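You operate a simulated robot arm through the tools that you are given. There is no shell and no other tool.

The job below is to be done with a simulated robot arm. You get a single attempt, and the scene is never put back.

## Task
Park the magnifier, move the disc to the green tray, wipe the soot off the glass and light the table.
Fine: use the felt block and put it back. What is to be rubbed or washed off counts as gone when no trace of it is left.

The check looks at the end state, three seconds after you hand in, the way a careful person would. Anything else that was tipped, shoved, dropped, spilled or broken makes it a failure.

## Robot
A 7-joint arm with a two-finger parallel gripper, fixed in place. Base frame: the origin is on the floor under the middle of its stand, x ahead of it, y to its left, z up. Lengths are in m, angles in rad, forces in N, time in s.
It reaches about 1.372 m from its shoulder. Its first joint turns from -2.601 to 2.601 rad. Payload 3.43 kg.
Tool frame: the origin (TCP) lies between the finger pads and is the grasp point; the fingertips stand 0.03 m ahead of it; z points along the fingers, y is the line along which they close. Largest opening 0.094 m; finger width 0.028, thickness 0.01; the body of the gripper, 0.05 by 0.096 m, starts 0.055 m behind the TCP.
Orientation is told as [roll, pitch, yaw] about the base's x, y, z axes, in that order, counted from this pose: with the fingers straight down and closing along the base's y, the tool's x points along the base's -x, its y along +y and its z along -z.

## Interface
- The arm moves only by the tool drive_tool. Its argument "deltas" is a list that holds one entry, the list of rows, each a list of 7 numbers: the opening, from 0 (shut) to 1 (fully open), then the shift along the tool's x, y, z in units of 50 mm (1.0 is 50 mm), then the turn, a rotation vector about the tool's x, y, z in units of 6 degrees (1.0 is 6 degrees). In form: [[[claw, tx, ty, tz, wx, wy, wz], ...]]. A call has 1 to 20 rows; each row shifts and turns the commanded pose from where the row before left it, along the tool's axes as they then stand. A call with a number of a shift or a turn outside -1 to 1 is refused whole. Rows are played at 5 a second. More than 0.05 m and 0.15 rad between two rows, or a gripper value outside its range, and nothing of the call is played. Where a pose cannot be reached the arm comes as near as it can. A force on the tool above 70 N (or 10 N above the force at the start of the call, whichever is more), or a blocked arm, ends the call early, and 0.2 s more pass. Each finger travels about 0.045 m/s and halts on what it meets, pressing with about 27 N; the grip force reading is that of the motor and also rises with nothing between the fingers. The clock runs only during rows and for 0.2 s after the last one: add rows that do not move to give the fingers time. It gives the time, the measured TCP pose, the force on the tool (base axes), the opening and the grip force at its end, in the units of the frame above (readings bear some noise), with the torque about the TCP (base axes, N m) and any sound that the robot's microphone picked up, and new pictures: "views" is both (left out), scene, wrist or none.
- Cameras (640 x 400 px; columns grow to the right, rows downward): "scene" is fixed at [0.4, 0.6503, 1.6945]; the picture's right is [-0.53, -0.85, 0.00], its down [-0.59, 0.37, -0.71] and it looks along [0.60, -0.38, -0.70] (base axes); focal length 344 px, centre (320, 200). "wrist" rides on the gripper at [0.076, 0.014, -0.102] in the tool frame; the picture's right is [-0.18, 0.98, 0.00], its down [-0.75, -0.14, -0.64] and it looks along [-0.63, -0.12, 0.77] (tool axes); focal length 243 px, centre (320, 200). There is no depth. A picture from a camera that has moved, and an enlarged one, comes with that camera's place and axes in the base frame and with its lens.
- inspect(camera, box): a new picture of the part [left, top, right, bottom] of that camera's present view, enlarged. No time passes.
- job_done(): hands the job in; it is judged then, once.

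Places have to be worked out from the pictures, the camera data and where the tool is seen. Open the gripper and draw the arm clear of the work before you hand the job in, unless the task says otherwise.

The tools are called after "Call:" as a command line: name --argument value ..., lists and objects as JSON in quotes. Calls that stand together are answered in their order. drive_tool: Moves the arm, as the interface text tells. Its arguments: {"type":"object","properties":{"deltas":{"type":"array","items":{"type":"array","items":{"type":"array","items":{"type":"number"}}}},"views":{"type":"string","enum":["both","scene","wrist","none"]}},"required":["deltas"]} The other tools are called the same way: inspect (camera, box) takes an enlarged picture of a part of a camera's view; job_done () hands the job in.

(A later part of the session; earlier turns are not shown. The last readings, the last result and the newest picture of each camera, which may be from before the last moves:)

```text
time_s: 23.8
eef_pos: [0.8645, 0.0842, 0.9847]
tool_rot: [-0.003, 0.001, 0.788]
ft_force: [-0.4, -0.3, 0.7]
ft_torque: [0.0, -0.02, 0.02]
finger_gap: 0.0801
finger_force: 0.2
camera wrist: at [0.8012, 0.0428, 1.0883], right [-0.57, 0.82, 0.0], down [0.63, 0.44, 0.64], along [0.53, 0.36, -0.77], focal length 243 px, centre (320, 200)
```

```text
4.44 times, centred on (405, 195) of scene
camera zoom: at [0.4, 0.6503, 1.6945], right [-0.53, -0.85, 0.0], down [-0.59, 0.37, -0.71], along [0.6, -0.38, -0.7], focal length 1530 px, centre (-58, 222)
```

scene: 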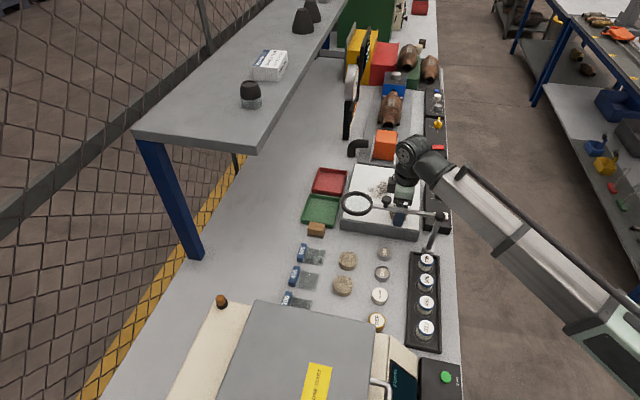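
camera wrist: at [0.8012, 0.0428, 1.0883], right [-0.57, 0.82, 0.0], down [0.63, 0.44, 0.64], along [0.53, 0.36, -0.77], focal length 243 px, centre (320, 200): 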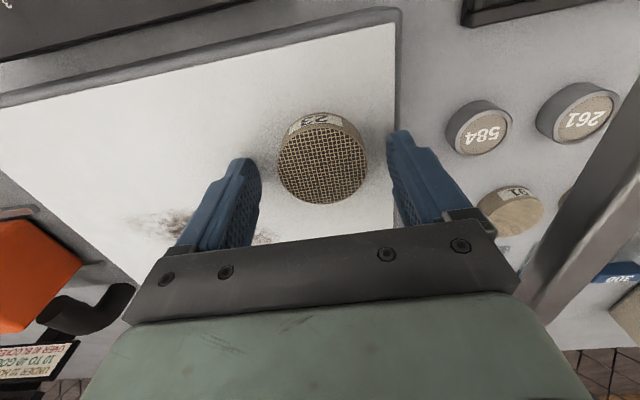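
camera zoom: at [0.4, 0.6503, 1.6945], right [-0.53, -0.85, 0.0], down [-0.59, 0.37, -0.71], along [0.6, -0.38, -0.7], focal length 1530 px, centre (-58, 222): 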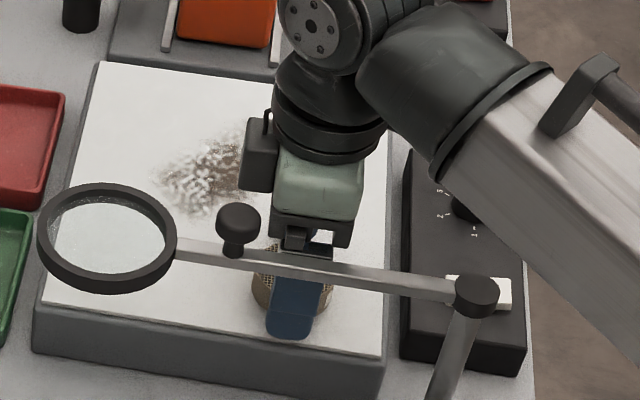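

The disc is centred between the fingers, and the tips are about 1 cm above the glass. I'll lower 6 mm more and close gently on the disc.

Call:
drive_tool --deltas '[[[0.85, -0.02, -0.02, 0.07, 0, 0, 0], [0.85, 0, 0, 0.06, 0, 0, 0], [0.7, 0, 0, 0, 0, 0, 0], [0.55, 0, 0, 0, 0, 0, 0], [0.4, 0, 0, 0, 0, 0, 0], [0.4, 0, 0, 0, 0, 0, 0], [0.4, 0, 0, 0, 0, 0, 0]]]' --views "wrist"

```text
time_s: 25.4
eef_pos: [0.8639, 0.0838, 0.9802]
tool_rot: [-0.004, 0.003, 0.788]
ft_force: [-10.9, 11.6, 27.8]
ft_torque: [1.14, 0.67, 0.14]
finger_gap: 0.0502
finger_force: 27.7
camera wrist: at [0.8011, 0.0421, 1.0839], right [-0.57, 0.82, 0.0], down [0.63, 0.44, 0.64], along [0.53, 0.36, -0.77], focal length 243 px, centre (320, 200)
```

wrist: 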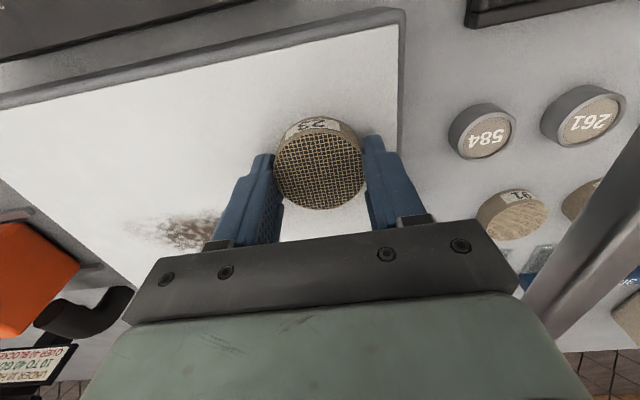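

The fingers hold the disc (gap 0.050), but about 28 N upward suggests a fingertip is pressing on the glass. I'll ease up a few millimetres and recheck.

Call:
drive_tool --deltas '[[[0.4, 0, 0, -0.06, 0, 0, 0], [0.4, 0, 0, -0.06, 0, 0, 0], [0.4, 0, 0, 0, 0, 0, 0]]]' --views "both"

Call:
inspect --camera "wrist" --box '[160, 50, 480, 250]'

```text
time_s: 26.1
eef_pos: [0.8646, 0.0836, 0.9851]
tool_rot: [-0.005, 0.002, 0.788]
ft_force: [0.1, -0.3, -0.1]
ft_torque: [-0.01, -0.02, -0.01]
finger_gap: 0.05
finger_force: 27.2
camera wrist: at [0.8017, 0.041, 1.0887], right [-0.57, 0.82, 0.0], down [0.63, 0.44, 0.64], along [0.53, 0.36, -0.77], focal length 243 px, centre (320, 200)
```

scene: 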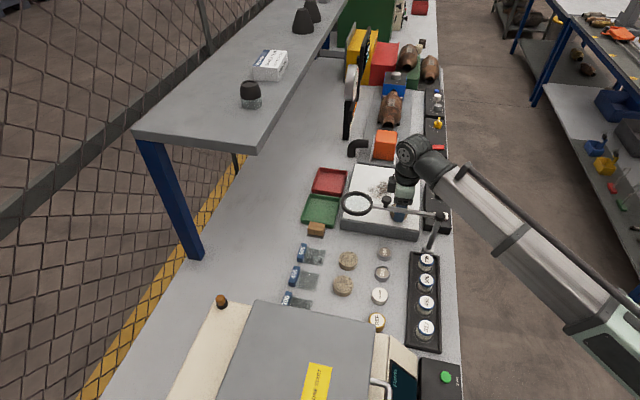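
wrist: 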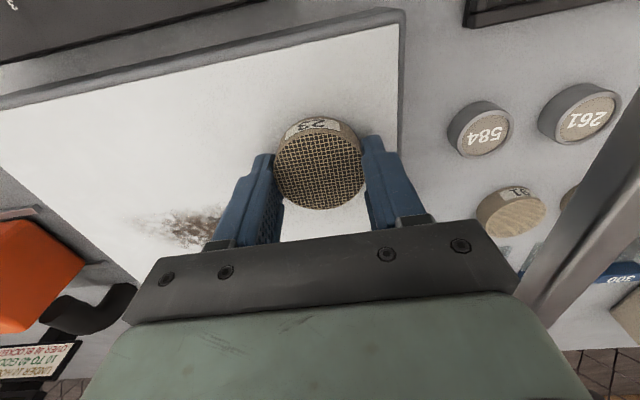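

```text
2.00 times, centred on (320, 150) of wrist
camera zoom: at [0.8017, 0.041, 1.0887], right [-0.57, 0.82, 0.0], down [0.63, 0.44, 0.64], along [0.53, 0.36, -0.77], focal length 485 px, centre (320, 300)
```

zoom: 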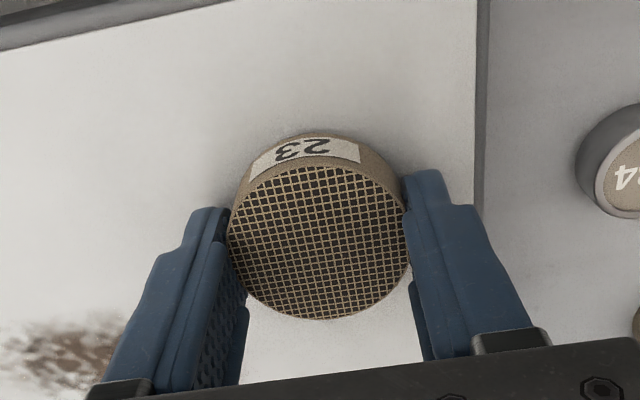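

The forces are clean and the disc is gripped (diameter 0.050). I'll lift straight up past lens height and check the disc comes along.

Call:
drive_tool --deltas '[[[0.4, 0, 0, -0.4, 0, 0, 0], [0.4, 0, 0, -0.6, 0, 0, 0], [0.4, 0, 0, -0.6, 0, 0, 0], [0.4, 0, 0, -0.6, 0, 0, 0], [0.4, 0, 0, -0.4, 0, 0, 0], [0.4, 0, 0, 0, 0, 0, 0]]]' --views "both"

```text
time_s: 27.6
eef_pos: [0.8631, 0.0832, 1.1163]
tool_rot: [-0.003, 0.002, 0.786]
ft_force: [-1.1, 0.1, -0.4]
ft_torque: [0.04, 0.0, 0.03]
finger_gap: 0.0496
finger_force: 26.9
camera wrist: at [0.7993, 0.0415, 1.2202], right [-0.57, 0.82, 0.0], down [0.63, 0.44, 0.64], along [0.53, 0.36, -0.77], focal length 243 px, centre (320, 200)
```

scene: 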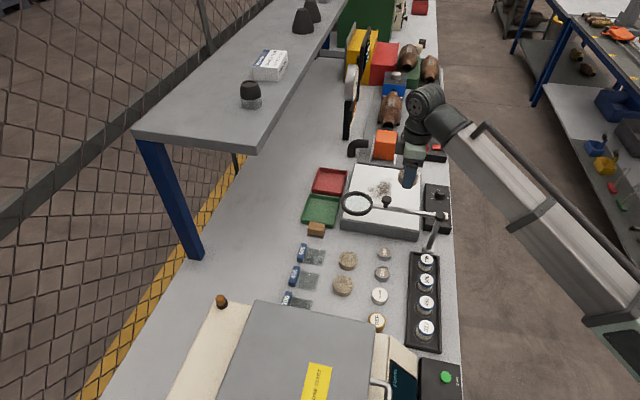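
wrist: 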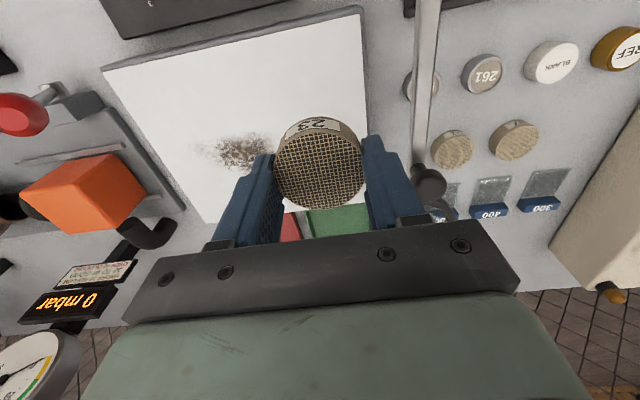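

The disc is held firmly. I'll carry it along the back-of-bench direction to above the green tray at about (1.030, 0.248), passing above lens height.

Call:
drive_tool --deltas '[[[0.4, -0.5, 0, 0, 0, 0, 0], [0.4, -0.7, 0, 0, 0, 0, 0], [0.4, -0.7, 0, 0, 0, 0, 0], [0.4, -0.7, 0, 0, 0, 0, 0], [0.4, -0.7, 0, 0, 0, 0, 0], [0.4, -0.7, 0, 0, 0, 0, 0], [0.4, -0.7, 0, 0, 0, 0, 0], [0.4, 0, 0, 0, 0, 0, 0]]]' --views "both"

```text
time_s: 29.4
eef_pos: [1.0303, 0.2491, 1.1137]
tool_rot: [-0.005, 0.001, 0.787]
ft_force: [-0.3, 0.2, 0.3]
ft_torque: [-0.01, 0.0, 0.05]
finger_gap: 0.0494
finger_force: 27.1
camera wrist: at [0.9676, 0.2072, 1.2174], right [-0.57, 0.82, 0.0], down [0.63, 0.44, 0.64], along [0.53, 0.36, -0.77], focal length 243 px, centre (320, 200)
```

scene: 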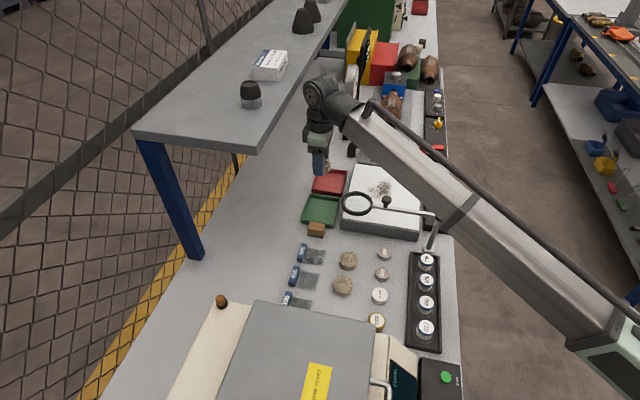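
wrist: 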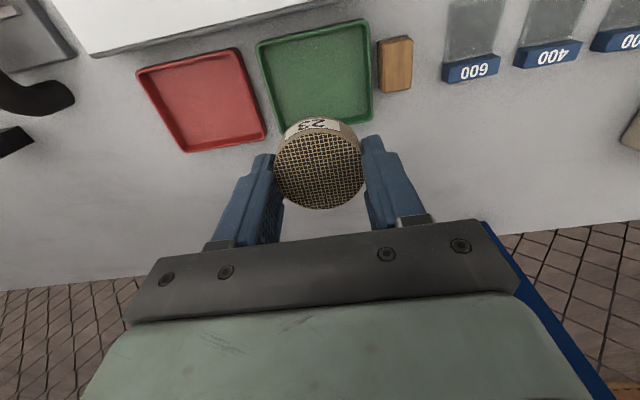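

The tray is directly below, centred at about (1.030, 0.245). I'll turn the tool to yaw 90° so the camera stays clear of the parked lens on the way down.

Call:
drive_tool --deltas '[[[0.4, 0, 0, 0, 0, 0, -0.9], [0.4, 0, 0, 0, 0, 0, -0.95], [0.4, 0, 0, 0, 0, 0, -0.95], [0.4, 0, 0, 0, 0, 0, -0.95], [0.4, 0, 0, 0, 0, 0, -0.95], [0.4, 0, 0, 0, 0, 0, -0.95], [0.4, 0, 0, 0, 0, 0, -0.95], [0.4, 0, 0, 0, 0, 0, -0.9], [0.4, 0, 0, 0, 0, 0, 0]]]' --views "both"

```text
time_s: 31.4
eef_pos: [1.0305, 0.2491, 1.116]
tool_rot: [0.0, 0.003, 1.574]
ft_force: [-0.3, 0.7, 0.0]
ft_torque: [0.02, 0.0, 0.0]
finger_gap: 0.0497
finger_force: 27.1
camera wrist: at [1.0167, 0.1755, 1.2197], right [-0.98, 0.18, 0.0], down [0.14, 0.76, 0.64], along [0.12, 0.63, -0.77], focal length 243 px, centre (320, 200)
```

scene: 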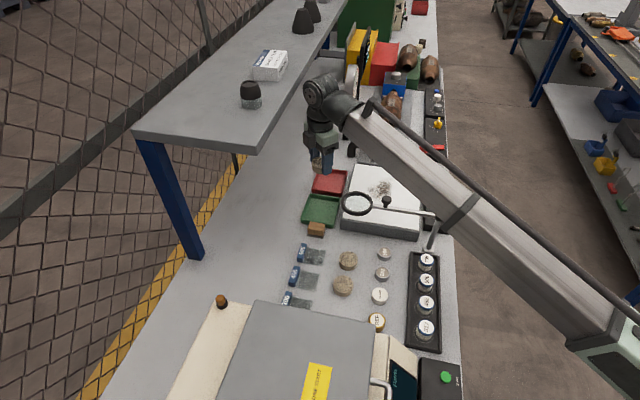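
wrist: 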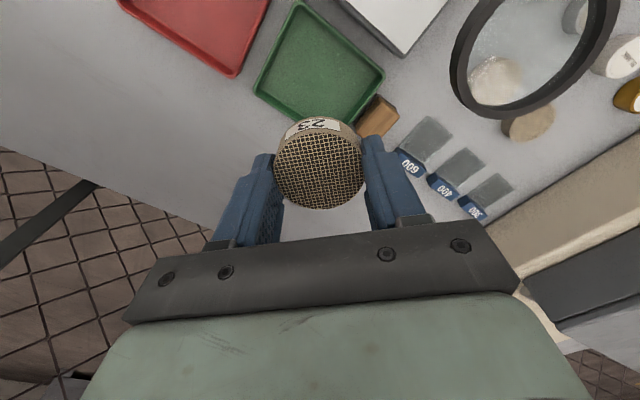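

The tray centre reads (1.033, 0.246). I'll lower the disc into it to TCP z of about 0.952, then check.

Call:
drive_tool --deltas '[[[0.4, 0.05, -0.05, 0.6, 0, 0, 0], [0.4, 0, 0, 0.7, 0, 0, 0], [0.4, 0, 0, 0.7, 0, 0, 0], [0.4, 0, 0, 0.7, 0, 0, 0], [0.4, 0, 0, 0.56, 0, 0, 0], [0.4, 0, 0, 0, 0, 0, 0]]]' --views "both"

Call:
inspect --camera "scene" --box '[280, 160, 380, 250]'

```text
time_s: 32.8
eef_pos: [1.0339, 0.2467, 0.9522]
tool_rot: [-0.003, 0.003, 1.571]
ft_force: [0.7, -0.5, 0.0]
ft_torque: [0.02, -0.01, 0.02]
finger_gap: 0.0496
finger_force: 27.1
camera wrist: at [1.0199, 0.1719, 1.0564], right [-0.98, 0.18, 0.0], down [0.14, 0.76, 0.64], along [0.12, 0.63, -0.77], focal length 243 px, centre (320, 200)
```

scene: 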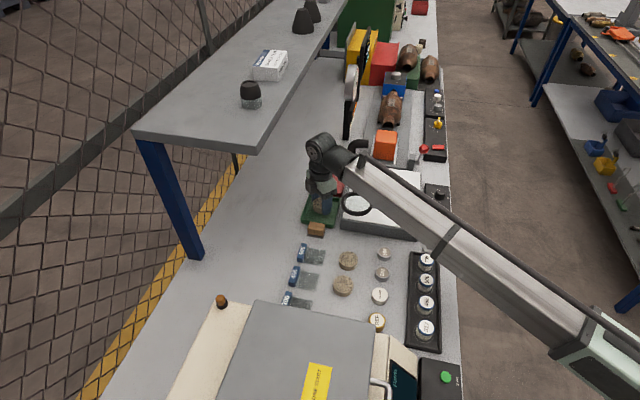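
wrist: 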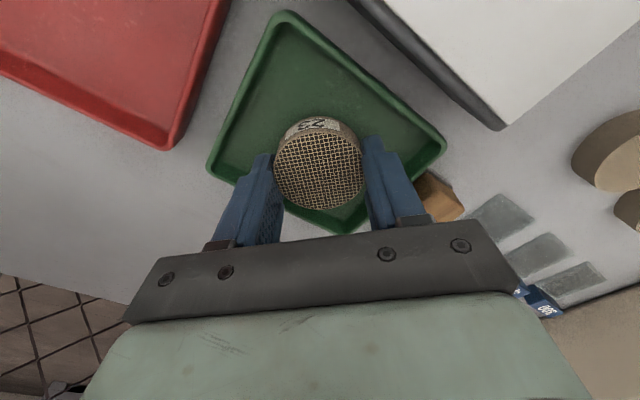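

```text
4.44 times, centred on (330, 205) of scene
camera zoom: at [0.4, 0.6503, 1.6945], right [-0.53, -0.85, 0.0], down [-0.59, 0.37, -0.71], along [0.6, -0.38, -0.7], focal length 1530 px, centre (276, 178)
```

zoom: 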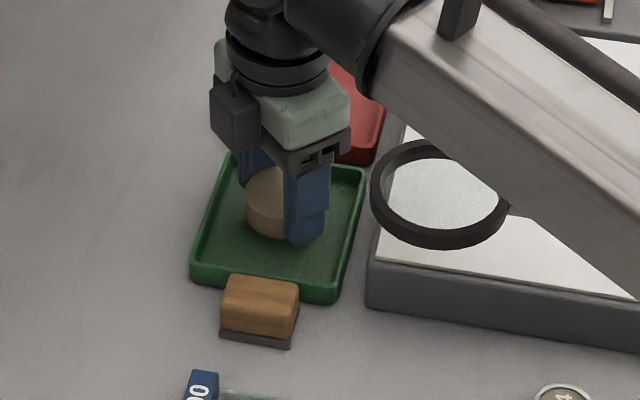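

The disc is inside the tray walls and just above the floor. I'll lower it slowly until it touches.

Call:
drive_tool --deltas '[[[0.4, 0, 0, 0.08, 0, 0, 0], [0.4, 0, 0, 0.08, 0, 0, 0], [0.4, 0, 0, 0.06, 0, 0, 0], [0.4, 0, 0, 0, 0, 0, 0]]]' --views "none"

```text
time_s: 33.8
eef_pos: [1.033, 0.2487, 0.9414]
tool_rot: [0.0, 0.003, 1.571]
ft_force: [0.6, -0.6, -0.6]
ft_torque: [0.0, 0.02, -0.04]
finger_gap: 0.0496
finger_force: 27.2
```

No contact yet at z = 0.941. I'll lower in smaller steps.

Call:
drive_tool --deltas '[[[0.4, 0, 0, 0.04, 0, 0, 0], [0.4, 0, 0, 0.04, 0, 0, 0], [0.4, 0, 0, 0, 0, 0, 0]]]' --views "none"

```text
time_s: 34.5
eef_pos: [1.0327, 0.2469, 0.9365]
tool_rot: [-0.001, 0.003, 1.572]
ft_force: [-0.5, 0.9, -0.8]
ft_torque: [0.02, -0.02, -0.01]
finger_gap: 0.0495
finger_force: 26.5
```

Still free. I'll go down another few millimetres in 2 mm steps.

Call:
drive_tool --deltas '[[[0.4, 0, 0, 0.04, 0, 0, 0], [0.4, 0, 0, 0.04, 0, 0, 0], [0.4, 0, 0, 0, 0, 0, 0]]]' --views "both"

Call:
inspect --camera "scene" --box '[280, 160, 380, 250]'

Call:
inspect --camera "wrist" --box '[160, 50, 480, 250]'

```text
time_s: 35.4
eef_pos: [1.0327, 0.2463, 0.9378]
tool_rot: [-0.003, 0.003, 1.572]
ft_force: [0.7, -0.1, -0.9]
ft_torque: [0.01, 0.03, 0.05]
finger_gap: 0.0495
finger_force: 27.0
camera wrist: at [1.0191, 0.1721, 1.0409], right [-0.98, 0.18, 0.0], down [0.14, 0.76, 0.64], along [0.12, 0.63, -0.77], focal length 243 px, centre (320, 200)
```

scene: 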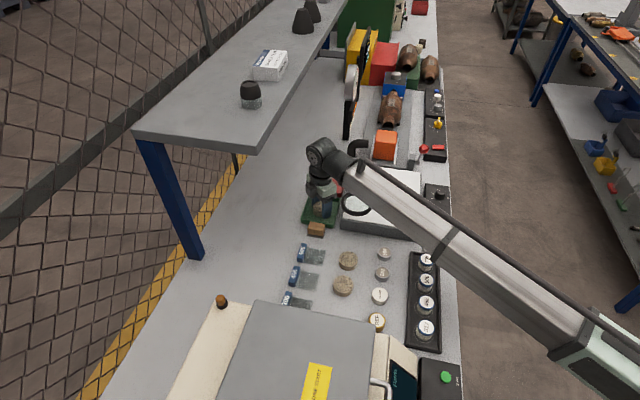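
wrist: 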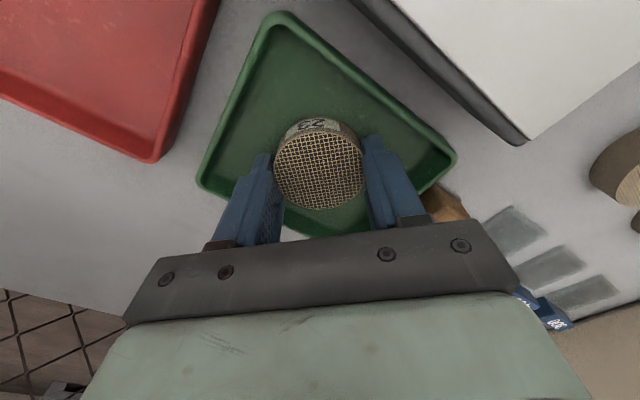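

```text
4.44 times, centred on (330, 205) of scene
camera zoom: at [0.4, 0.6503, 1.6945], right [-0.53, -0.85, 0.0], down [-0.59, 0.37, -0.71], along [0.6, -0.38, -0.7], focal length 1530 px, centre (276, 178)
```

zoom: 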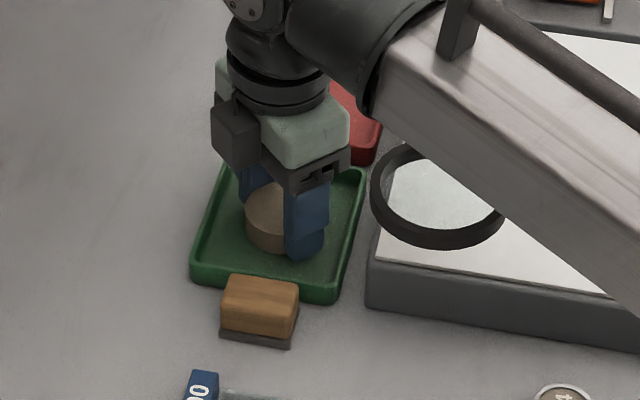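

```text
2.00 times, centred on (320, 150) of wrist
camera zoom: at [1.0191, 0.1721, 1.0409], right [-0.98, 0.18, 0.0], down [0.14, 0.76, 0.64], along [0.12, 0.63, -0.77], focal length 485 px, centre (320, 300)
```

zoom: 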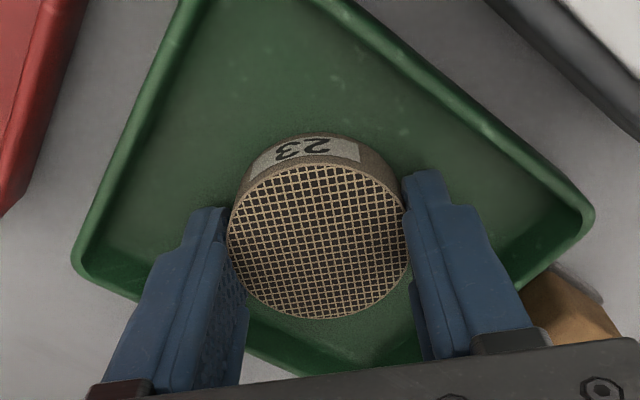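

The readings are noisy, so I'll take a still reading and then lower another 2 mm.

Call:
drive_tool --deltas '[[[0.4, 0, 0, 0, 0, 0, 0], [0.4, 0, 0, 0, 0, 0, 0]]]' --views "none"

Call:
drive_tool --deltas '[[[0.4, 0, 0, 0.04, 0, 0, 0], [0.4, 0, 0, 0, 0, 0, 0], [0.4, 0, 0, 0, 0, 0, 0]]]' --views "none"

```text
time_s: 36.0
eef_pos: [1.0336, 0.2461, 0.9373]
tool_rot: [-0.002, 0.003, 1.572]
ft_force: [0.6, -0.1, 0.1]
ft_torque: [-0.01, 0.0, 0.01]
finger_gap: 0.0498
finger_force: 27.1
```

```text
time_s: 36.8
eef_pos: [1.0315, 0.246, 0.9363]
tool_rot: [-0.005, 0.003, 1.573]
ft_force: [0.7, 0.1, -0.4]
ft_torque: [0.01, -0.02, -0.02]
finger_gap: 0.0497
finger_force: 27.2
```

The height isn't following the commands, yet no force shows. I'll lower another 4 mm and compare the pictures.

Call:
drive_tool --deltas '[[[0.4, 0, 0, 0.08, 0, 0, 0], [0.4, 0, 0, 0, 0, 0, 0], [0.4, 0, 0, 0, 0, 0, 0]]]' --views "none"

Call:
inspect --camera "scene" --box '[300, 180, 350, 230]'

Call:
inspect --camera "wrist" --box '[200, 80, 440, 230]'

```text
time_s: 37.5
eef_pos: [1.0324, 0.2449, 0.9373]
tool_rot: [-0.008, 0.001, 1.573]
ft_force: [-0.4, 0.4, 0.0]
ft_torque: [0.0, 0.02, -0.02]
finger_gap: 0.0495
finger_force: 26.5
```

```text
8.00 times, centred on (325, 205) of scene
camera zoom: at [0.4, 0.6503, 1.6945], right [-0.53, -0.85, 0.0], down [-0.59, 0.37, -0.71], along [0.6, -0.38, -0.7], focal length 2754 px, centre (280, 160)
```

zoom: 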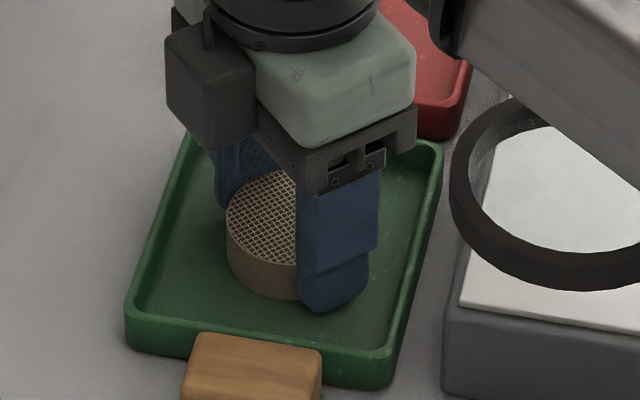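

```text
2.67 times, centred on (320, 155) of wrist
camera zoom: at [1.0177, 0.172, 1.0402], right [-0.98, 0.18, -0.01], down [0.13, 0.76, 0.64], along [0.12, 0.63, -0.77], focal length 647 px, centre (320, 320)
```

zoom: 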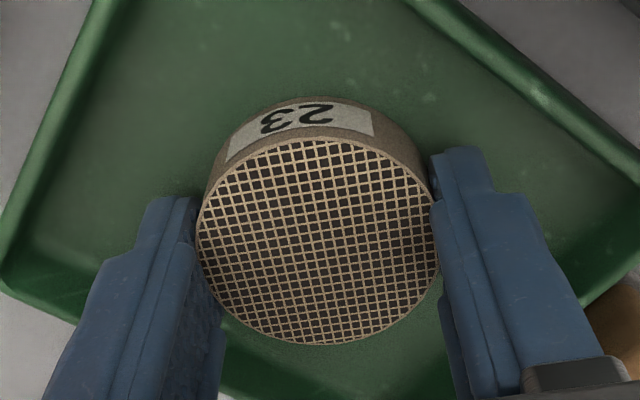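

The hand isn't loaded but the arm won't go lower, so the forearm may be resting on the parked magnifier underneath it. I'll look closely before moving.

Call:
inspect --camera "scene" --box '[310, 130, 470, 260]'

Call:
inspect --camera "scene" --box '[400, 180, 640, 400]'

Call:
inspect --camera "wrist" --box '[440, 0, 640, 125]'

```text
3.08 times, centred on (390, 195) of scene
camera zoom: at [0.4, 0.6503, 1.6945], right [-0.53, -0.85, 0.0], down [-0.59, 0.37, -0.71], along [0.6, -0.38, -0.7], focal length 1059 px, centre (105, 215)
```

zoom: 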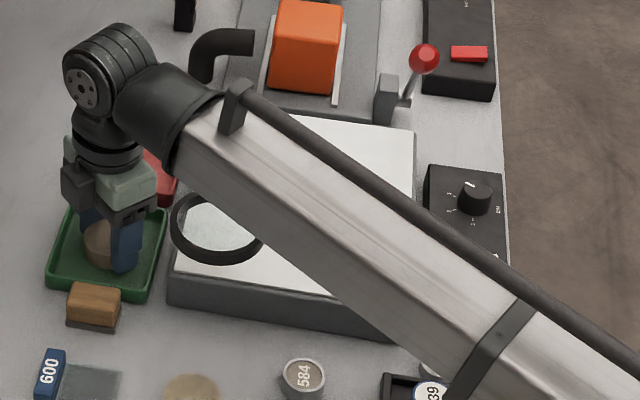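

```text
1.82 times, centred on (520, 290) of scene
camera zoom: at [0.4, 0.6503, 1.6945], right [-0.53, -0.85, 0.0], down [-0.59, 0.37, -0.71], along [0.6, -0.38, -0.7], focal length 626 px, centre (-44, 36)
```

zoom: 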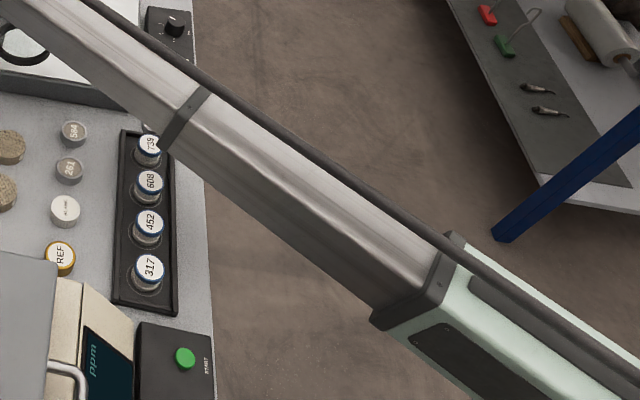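

```text
3.20 times, centred on (540, 62) of wrist
camera zoom: at [1.0177, 0.172, 1.0402], right [-0.98, 0.18, -0.01], down [0.13, 0.76, 0.64], along [0.12, 0.63, -0.77], focal length 776 px, centre (-384, 640)
```

zoom: 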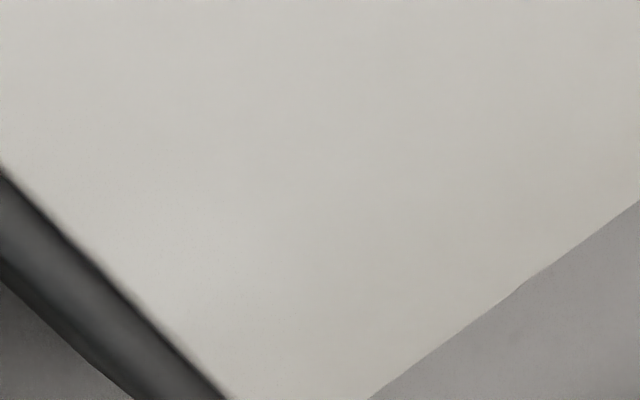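

The numbers agree: the forearm's underside is at about z 1.074 over the knob, touching it. I'll relieve that pressure with a small raise before doing anything else.

Call:
drive_tool --deltas '[[[0.4, 0, 0, -0.06, 0, 0, 0], [0.4, 0, 0, 0, 0, 0, 0]]]' --views "none"

Call:
drive_tool --deltas '[[[0.4, 0, 0, -0.06, 0, 0, 0], [0.4, 0, 0, 0, 0, 0, 0]]]' --views "scene"

```text
time_s: 38.1
eef_pos: [1.0313, 0.2459, 0.9362]
tool_rot: [-0.007, 0.005, 1.574]
ft_force: [0.2, -0.5, -0.4]
ft_torque: [0.05, 0.01, 0.0]
finger_gap: 0.0495
finger_force: 27.0
```

```text
time_s: 38.8
eef_pos: [1.029, 0.2465, 0.9361]
tool_rot: [-0.004, 0.004, 1.573]
ft_force: [-0.2, 0.7, 0.2]
ft_torque: [-0.04, 0.01, 0.04]
finger_gap: 0.0501
finger_force: 26.7
```

scene: 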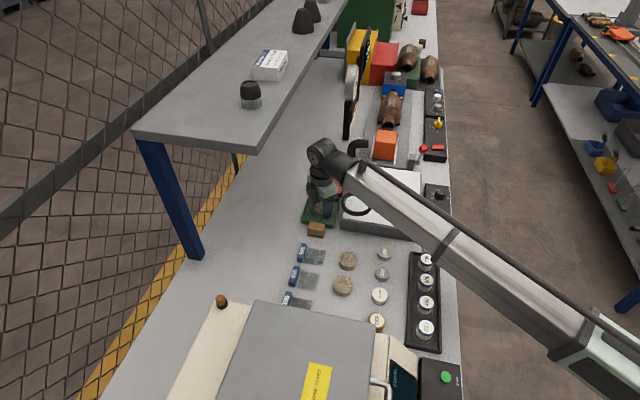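

The pressure is mostly relieved and the disc's underside is within a millimetre or two of the tray floor. I'll open the fingers gently to set it down, then rise straight up.

Call:
drive_tool --deltas '[[[0.55, 0, 0, 0, 0, 0, 0], [0.65, 0, 0, 0, 0, 0, 0], [0.75, 0, 0, 0, 0, 0, 0], [0.75, 0, 0, -0.1, 0, 0, 0], [0.75, 0, 0, -0.3, 0, 0, 0], [0.75, 0, 0, -0.6, 0, 0, 0], [0.75, 0, 0, -0.6, 0, 0, 0], [0.75, 0, 0, -0.6, 0, 0, 0], [0.75, 0, 0, -0.6, 0, 0, 0], [0.75, 0, 0, 0, 0, 0, 0]]]' --views "both"

Call:
inspect --camera "scene" --box '[310, 130, 470, 260]'

Call:
inspect --camera "wrist" --box '[160, 0, 560, 250]'

```text
time_s: 41.0
eef_pos: [1.0324, 0.2461, 1.0724]
tool_rot: [-0.001, 0.002, 1.573]
ft_force: [-0.1, -0.5, 0.2]
ft_torque: [-0.02, 0.02, -0.01]
finger_gap: 0.0705
finger_force: 0.1
camera wrist: at [1.0184, 0.1722, 1.1778], right [-0.98, 0.18, 0.0], down [0.14, 0.76, 0.64], along [0.12, 0.63, -0.77], focal length 243 px, centre (320, 200)
```

scene: 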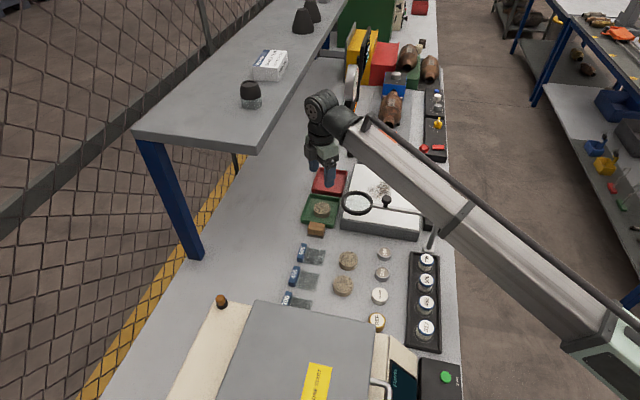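
wrist: 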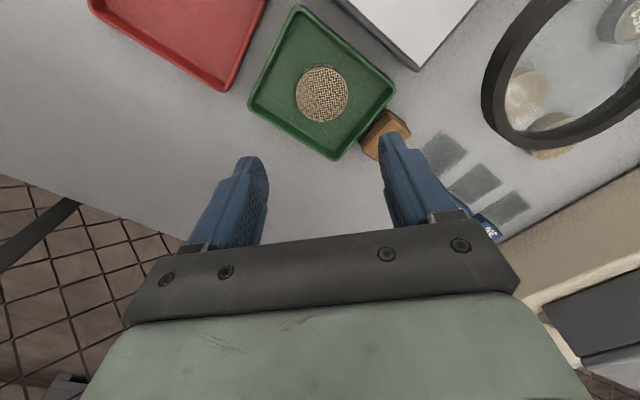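

```text
3.08 times, centred on (390, 195) of scene
camera zoom: at [0.4, 0.6503, 1.6945], right [-0.53, -0.85, 0.0], down [-0.59, 0.37, -0.71], along [0.6, -0.38, -0.7], focal length 1059 px, centre (105, 215)
```

zoom: 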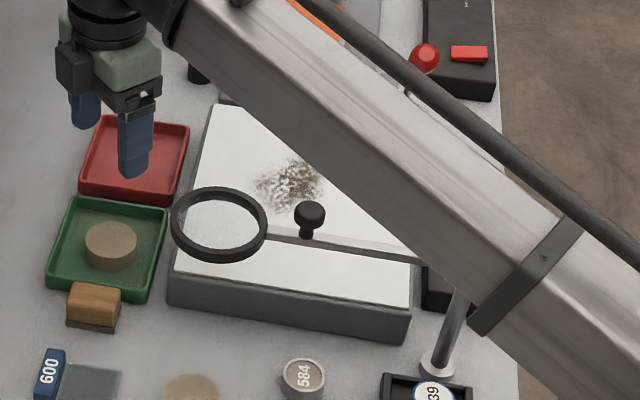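

```text
1.60 times, centred on (360, 125) of wrist
camera zoom: at [1.0184, 0.1722, 1.1778], right [-0.98, 0.18, 0.0], down [0.14, 0.76, 0.64], along [0.12, 0.63, -0.77], focal length 388 px, centre (256, 320)
```

zoom: 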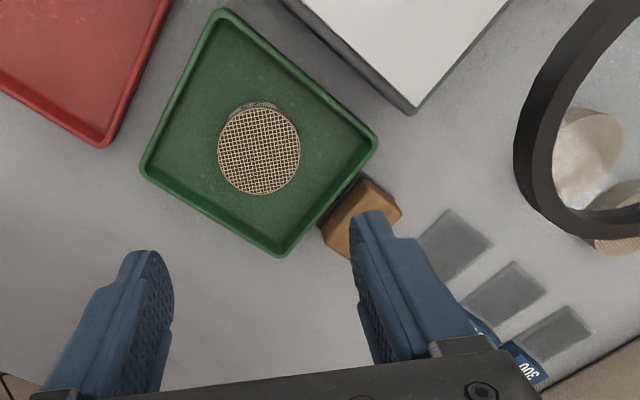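

The disc lies flat in the middle of the green tray and the magnifier hasn't moved. Next is the felt block at about (0.967, 0.298). I'll turn to yaw 135° so the fingers close along its long side, and hover over it.

Call:
drive_tool --deltas '[[[0.85, 0, 0, 0, 0, 0, -0.93], [0.85, 0, 0, 0, 0, 0, -0.93], [0.85, 0, 0, 0, 0, 0, -0.94], [0.85, 0, 0, 0, 0, 0, -0.94], [0.85, 0, 0, 0, 0, 0, -0.94], [0.85, 0, 0, 0, 0, 0, -0.94], [0.85, 0, 0, 0, 0, 0, -0.94], [0.85, 0, 0, 0, 0, 0, -0.94], [0.85, -0.55, 0.04, 0, 0, 0, 0], [0.85, -0.55, 0.04, 0, 0, 0, 0], [0.85, -0.55, 0.04, 0, 0, 0, 0], [0.85, 0, 0, 0, 0, 0, 0]]]' --views "both"

Call:
inspect --camera "wrist" --box '[160, 0, 480, 200]'

Call:
inspect --camera "scene" --box '[280, 120, 400, 250]'

```text
time_s: 43.5
eef_pos: [0.9689, 0.3018, 1.0743]
tool_rot: [0.001, 0.004, 2.358]
ft_force: [0.1, 0.2, -0.3]
ft_torque: [-0.03, 0.0, 0.0]
finger_gap: 0.0796
finger_force: 0.0
camera wrist: at [1.0131, 0.2394, 1.1785], right [-0.82, -0.57, 0.0], down [-0.43, 0.63, 0.64], along [-0.36, 0.53, -0.77], focal length 243 px, centre (320, 200)
```

scene: 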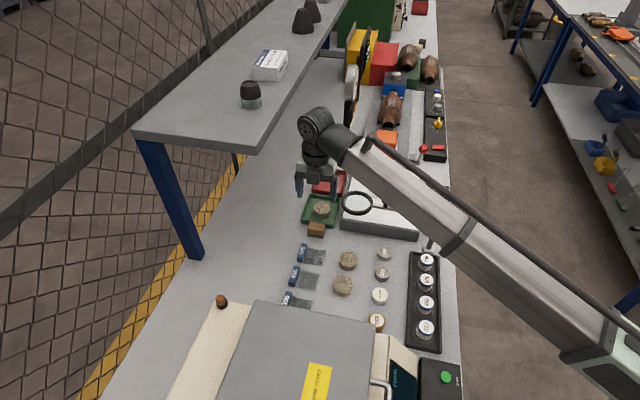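
wrist: 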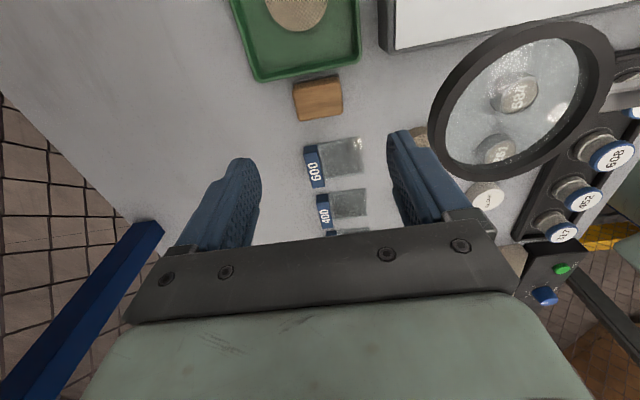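

```text
2.00 times, centred on (320, 100) of wrist
camera zoom: at [1.0131, 0.2394, 1.1785], right [-0.82, -0.57, 0.0], down [-0.43, 0.63, 0.64], along [-0.36, 0.53, -0.77], focal length 485 px, centre (320, 400)
```

zoom: 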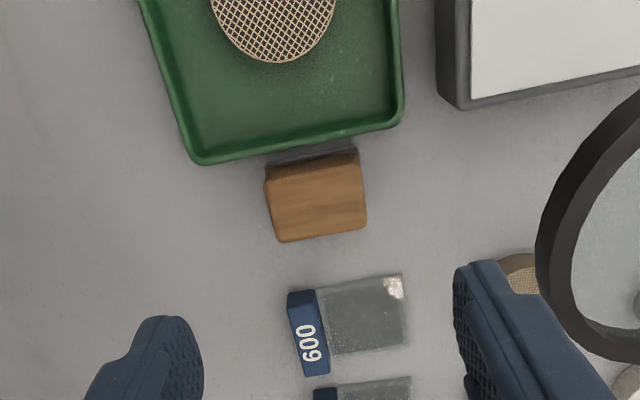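

```text
3.08 times, centred on (340, 185) of scene
camera zoom: at [0.4, 0.6503, 1.6945], right [-0.53, -0.85, 0.0], down [-0.59, 0.37, -0.71], along [0.6, -0.38, -0.7], focal length 1059 px, centre (258, 246)
```

zoom: 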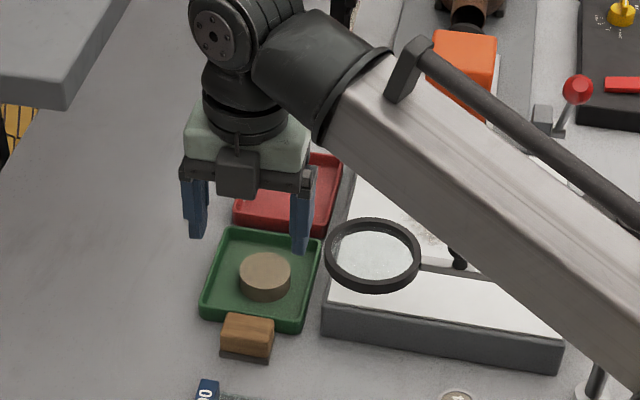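

The block is aligned with the bench at about (0.967, 0.304), between the fingers and clear of the tray wall. I'll descend to TCP z of about 0.945.

Call:
drive_tool --deltas '[[[0.85, -0.06, 0, 0.6, 0, 0, 0], [0.85, 0, 0, 0.7, 0, 0, 0], [0.85, 0, 0, 0.7, 0, 0, 0], [0.85, 0, 0, 0.55, 0, 0, 0], [0.85, 0, 0, 0, 0, 0, 0]]]' --views "both"

Call:
inspect --camera "wrist" --box '[160, 50, 480, 250]'

Call:
inspect --camera "scene" --box '[285, 170, 375, 250]'

```text
time_s: 44.8
eef_pos: [0.9671, 0.3039, 0.9449]
tool_rot: [0.002, 0.004, 2.356]
ft_force: [0.0, 0.1, -0.3]
ft_torque: [-0.02, 0.02, -0.04]
finger_gap: 0.0801
finger_force: 0.0
camera wrist: at [1.0115, 0.2415, 1.0491], right [-0.82, -0.57, 0.0], down [-0.43, 0.63, 0.64], along [-0.36, 0.53, -0.77], focal length 243 px, centre (320, 200)
```

scene: 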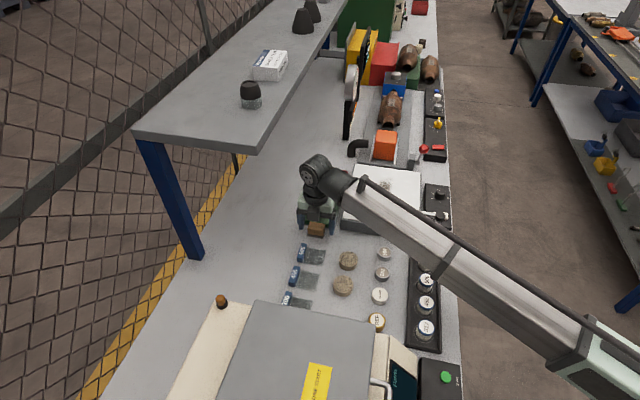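
wrist: 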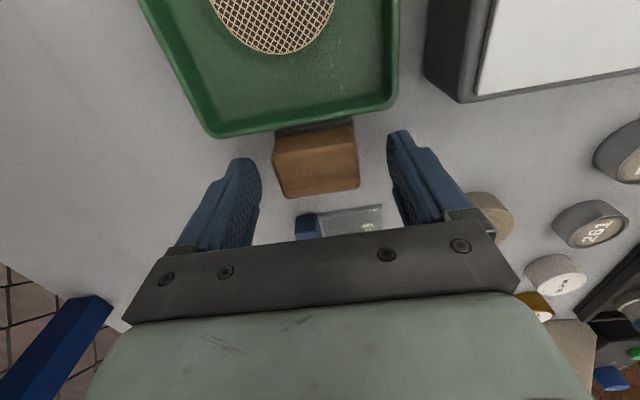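

```text
2.00 times, centred on (320, 150) of wrist
camera zoom: at [1.0115, 0.2415, 1.0491], right [-0.82, -0.57, 0.0], down [-0.43, 0.63, 0.64], along [-0.36, 0.53, -0.77], focal length 485 px, centre (320, 300)
```

zoom: 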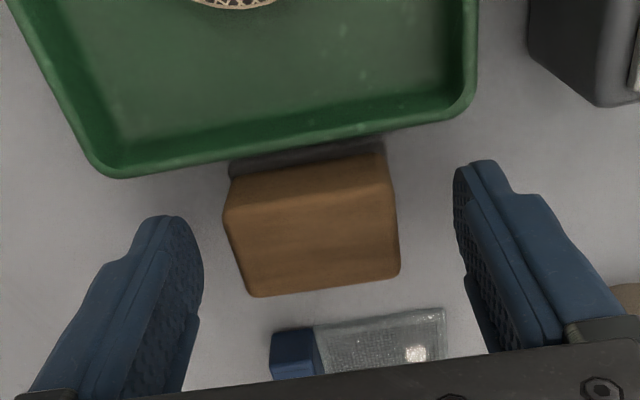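

```text
5.00 times, centred on (330, 210) of scene
camera zoom: at [0.4, 0.6503, 1.6945], right [-0.53, -0.85, 0.0], down [-0.59, 0.37, -0.71], along [0.6, -0.38, -0.7], focal length 1721 px, centre (270, 150)
```

zoom: 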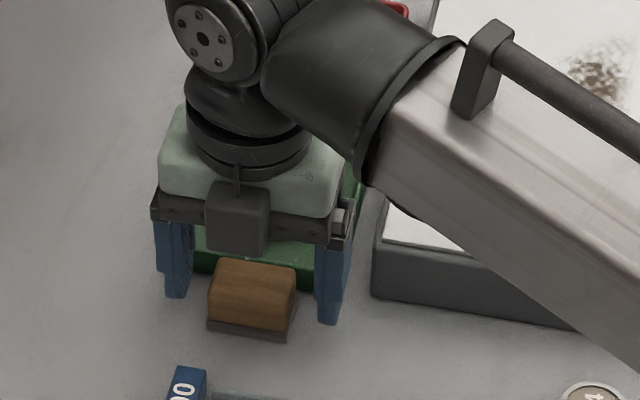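

The block is centred between the fingers. I'll lower 4 mm more and close on it.

Call:
drive_tool --deltas '[[[0.85, 0, 0, 0.08, 0, 0, 0], [0.7, 0, 0, 0, 0, 0, 0], [0.55, 0, 0, 0, 0, 0, 0], [0.4, 0, 0, 0, 0, 0, 0], [0.35, 0, 0, 0, 0, 0, 0], [0.35, 0, 0, 0, 0, 0, 0]]]' --views "both"

Call:
inspect --camera "wrist" --box '[160, 50, 480, 250]'

Call:
inspect --camera "scene" --box '[285, 170, 375, 250]'

```text
time_s: 46.1
eef_pos: [0.9679, 0.3039, 0.9411]
tool_rot: [0.002, 0.003, 2.359]
ft_force: [0.2, -0.4, 0.4]
ft_torque: [-0.01, 0.01, -0.01]
finger_gap: 0.047
finger_force: 26.9
camera wrist: at [1.0118, 0.2418, 1.0453], right [-0.82, -0.57, 0.0], down [-0.43, 0.63, 0.64], along [-0.36, 0.53, -0.77], focal length 243 px, centre (320, 200)
```

scene: 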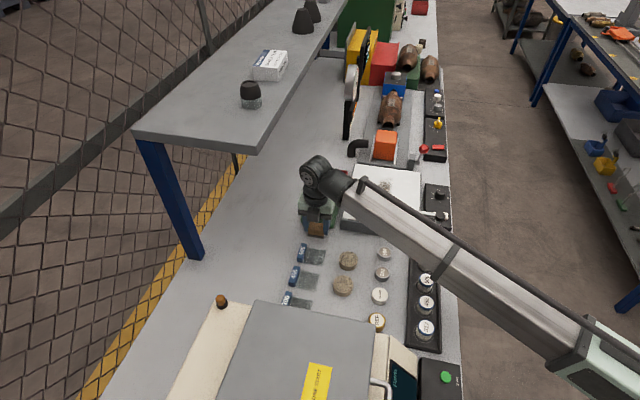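
wrist: 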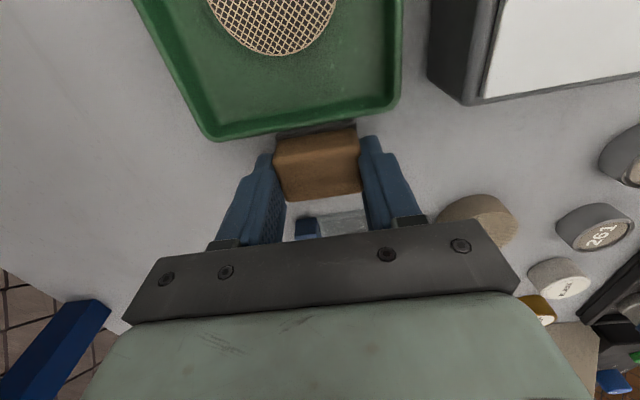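

```text
2.00 times, centred on (320, 150) of wrist
camera zoom: at [1.0118, 0.2418, 1.0453], right [-0.82, -0.57, 0.0], down [-0.43, 0.63, 0.64], along [-0.36, 0.53, -0.77], focal length 485 px, centre (320, 300)
```

zoom: 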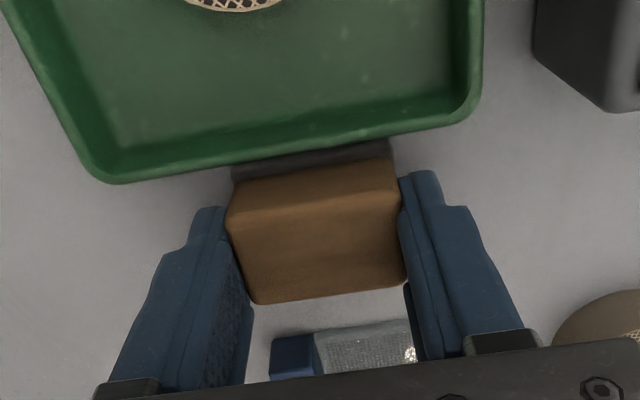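

```text
5.00 times, centred on (330, 210) of scene
camera zoom: at [0.4, 0.6503, 1.6945], right [-0.53, -0.85, 0.0], down [-0.59, 0.37, -0.71], along [0.6, -0.38, -0.7], focal length 1721 px, centre (270, 150)
```

zoom: 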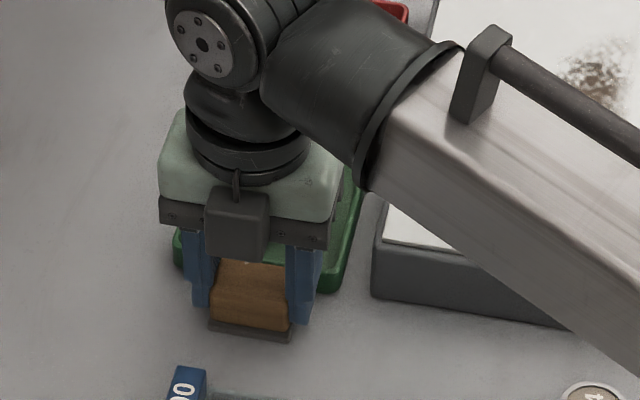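

The block is gripped (gap 0.047) at TCP (0.9675, 0.304, 0.941), which is its home pose to return to. I'll lift it straight up.

Call:
drive_tool --deltas '[[[0.35, 0, 0, -0.2, 0, 0, 0], [0.35, 0, 0, -0.6, 0, 0, 0], [0.35, 0, 0, -0.7, 0, 0, 0], [0.35, 0, 0, -0.7, 0, 0, 0], [0.35, 0, 0, -0.7, 0, 0, 0], [0.35, 0, 0, -0.3, 0, 0, 0], [0.35, 0, 0, 0, 0, 0, 0]]]' --views "both"

Call:
inspect --camera "scene" --box '[280, 130, 400, 250]'

Call:
inspect --camera "wrist" --box '[160, 50, 480, 250]'

```text
time_s: 47.8
eef_pos: [0.9682, 0.3045, 1.1003]
tool_rot: [0.001, 0.001, 2.358]
ft_force: [0.6, 1.1, -0.7]
ft_torque: [0.03, -0.02, -0.01]
finger_gap: 0.0469
finger_force: 27.6
camera wrist: at [1.0114, 0.2419, 1.205], right [-0.82, -0.57, 0.0], down [-0.43, 0.63, 0.64], along [-0.36, 0.53, -0.77], focal length 243 px, centre (320, 200)
```

scene: 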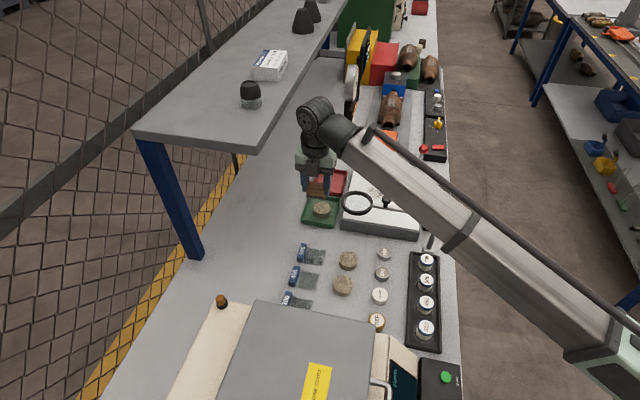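
wrist: 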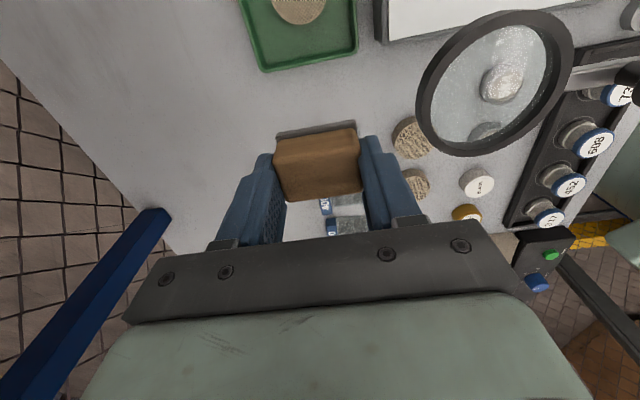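

```text
3.33 times, centred on (340, 190) of scene
camera zoom: at [0.4, 0.6503, 1.6945], right [-0.53, -0.85, 0.0], down [-0.59, 0.37, -0.71], along [0.6, -0.38, -0.7], focal length 1148 px, centre (253, 233)
```

zoom: 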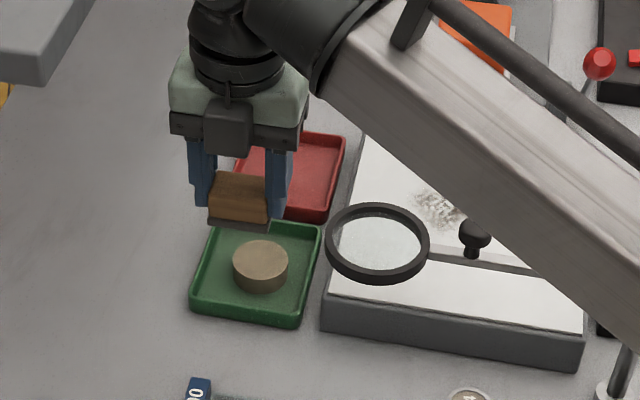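

```text
2.00 times, centred on (320, 150) of wrist
camera zoom: at [1.0114, 0.2419, 1.205], right [-0.82, -0.57, 0.0], down [-0.43, 0.63, 0.64], along [-0.36, 0.53, -0.77], focal length 485 px, centre (320, 300)
```

zoom: 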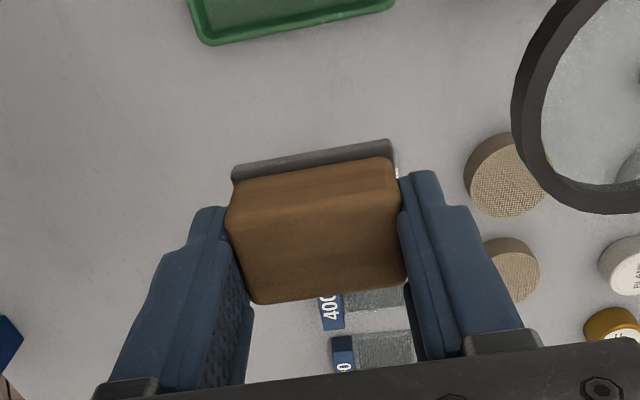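

The block is held level. At this yaw, tool x runs along the bench and tool y comes toward the robot, which is convenient for strokes. I'll move over the plate and hover low above the near end of the soot.

Call:
drive_tool --deltas '[[[0.35, 0.65, 0, 0, 0, 0, 0], [0.35, 0.65, 0, 0, 0, 0, 0], [0.35, 0.65, 0, 0, 0, 0, 0], [0.35, 0.65, 0, 0, 0, 0, 0], [0.35, 0, 0.66, 0, 0, 0, 0], [0.35, 0, 0.66, 0, 0, 0, 0], [0.35, 0, 0.66, 0, 0, 0, 0], [0.35, 0, 0.66, 0, 0, 0, 0], [0.35, 0, 0.66, 0, 0, 0, 0], [0.35, 0, 0, 0.6, 0, 0, 0], [0.35, 0, 0, 0.6, 0, 0, 0], [0.35, 0, 0, 0.6, 0, 0, 0], [0.35, 0, 0, 0, 0, 0, 0]]]' --views "both"

Call:
inspect --camera "scene" --box '[320, 130, 460, 250]'

```text
time_s: 50.5
eef_pos: [0.9428, 0.0929, 1.0123]
tool_rot: [0.002, 0.003, 2.359]
ft_force: [-0.8, -0.5, -0.4]
ft_torque: [-0.01, 0.04, 0.04]
finger_gap: 0.047
finger_force: 27.1
camera wrist: at [0.9866, 0.0307, 1.1167], right [-0.82, -0.57, 0.0], down [-0.43, 0.63, 0.64], along [-0.36, 0.53, -0.77], focal length 243 px, centre (320, 200)
```

scene: 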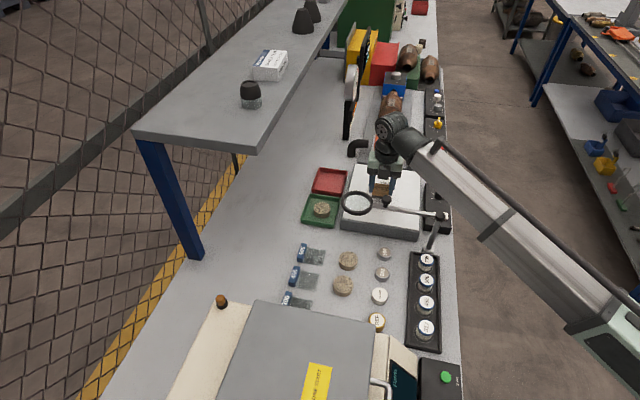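
wrist: 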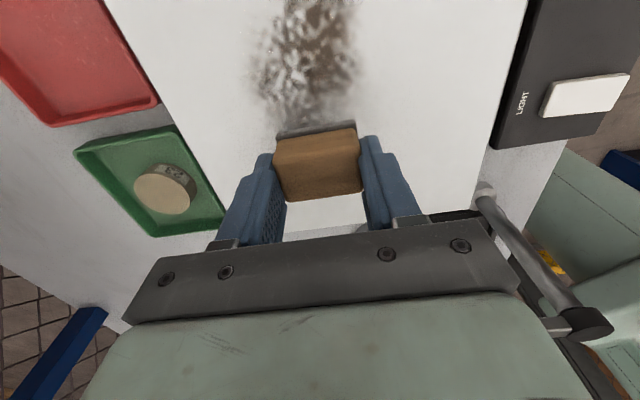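

```text
3.33 times, centred on (390, 190) of scene
camera zoom: at [0.4, 0.6503, 1.6945], right [-0.53, -0.85, 0.0], down [-0.59, 0.37, -0.71], along [0.6, -0.38, -0.7], focal length 1148 px, centre (87, 233)
```

zoom: 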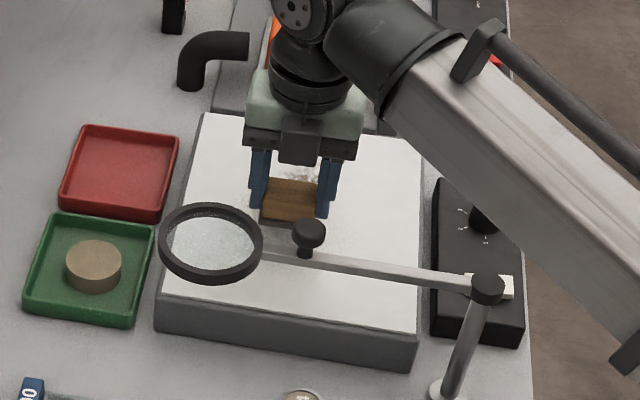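

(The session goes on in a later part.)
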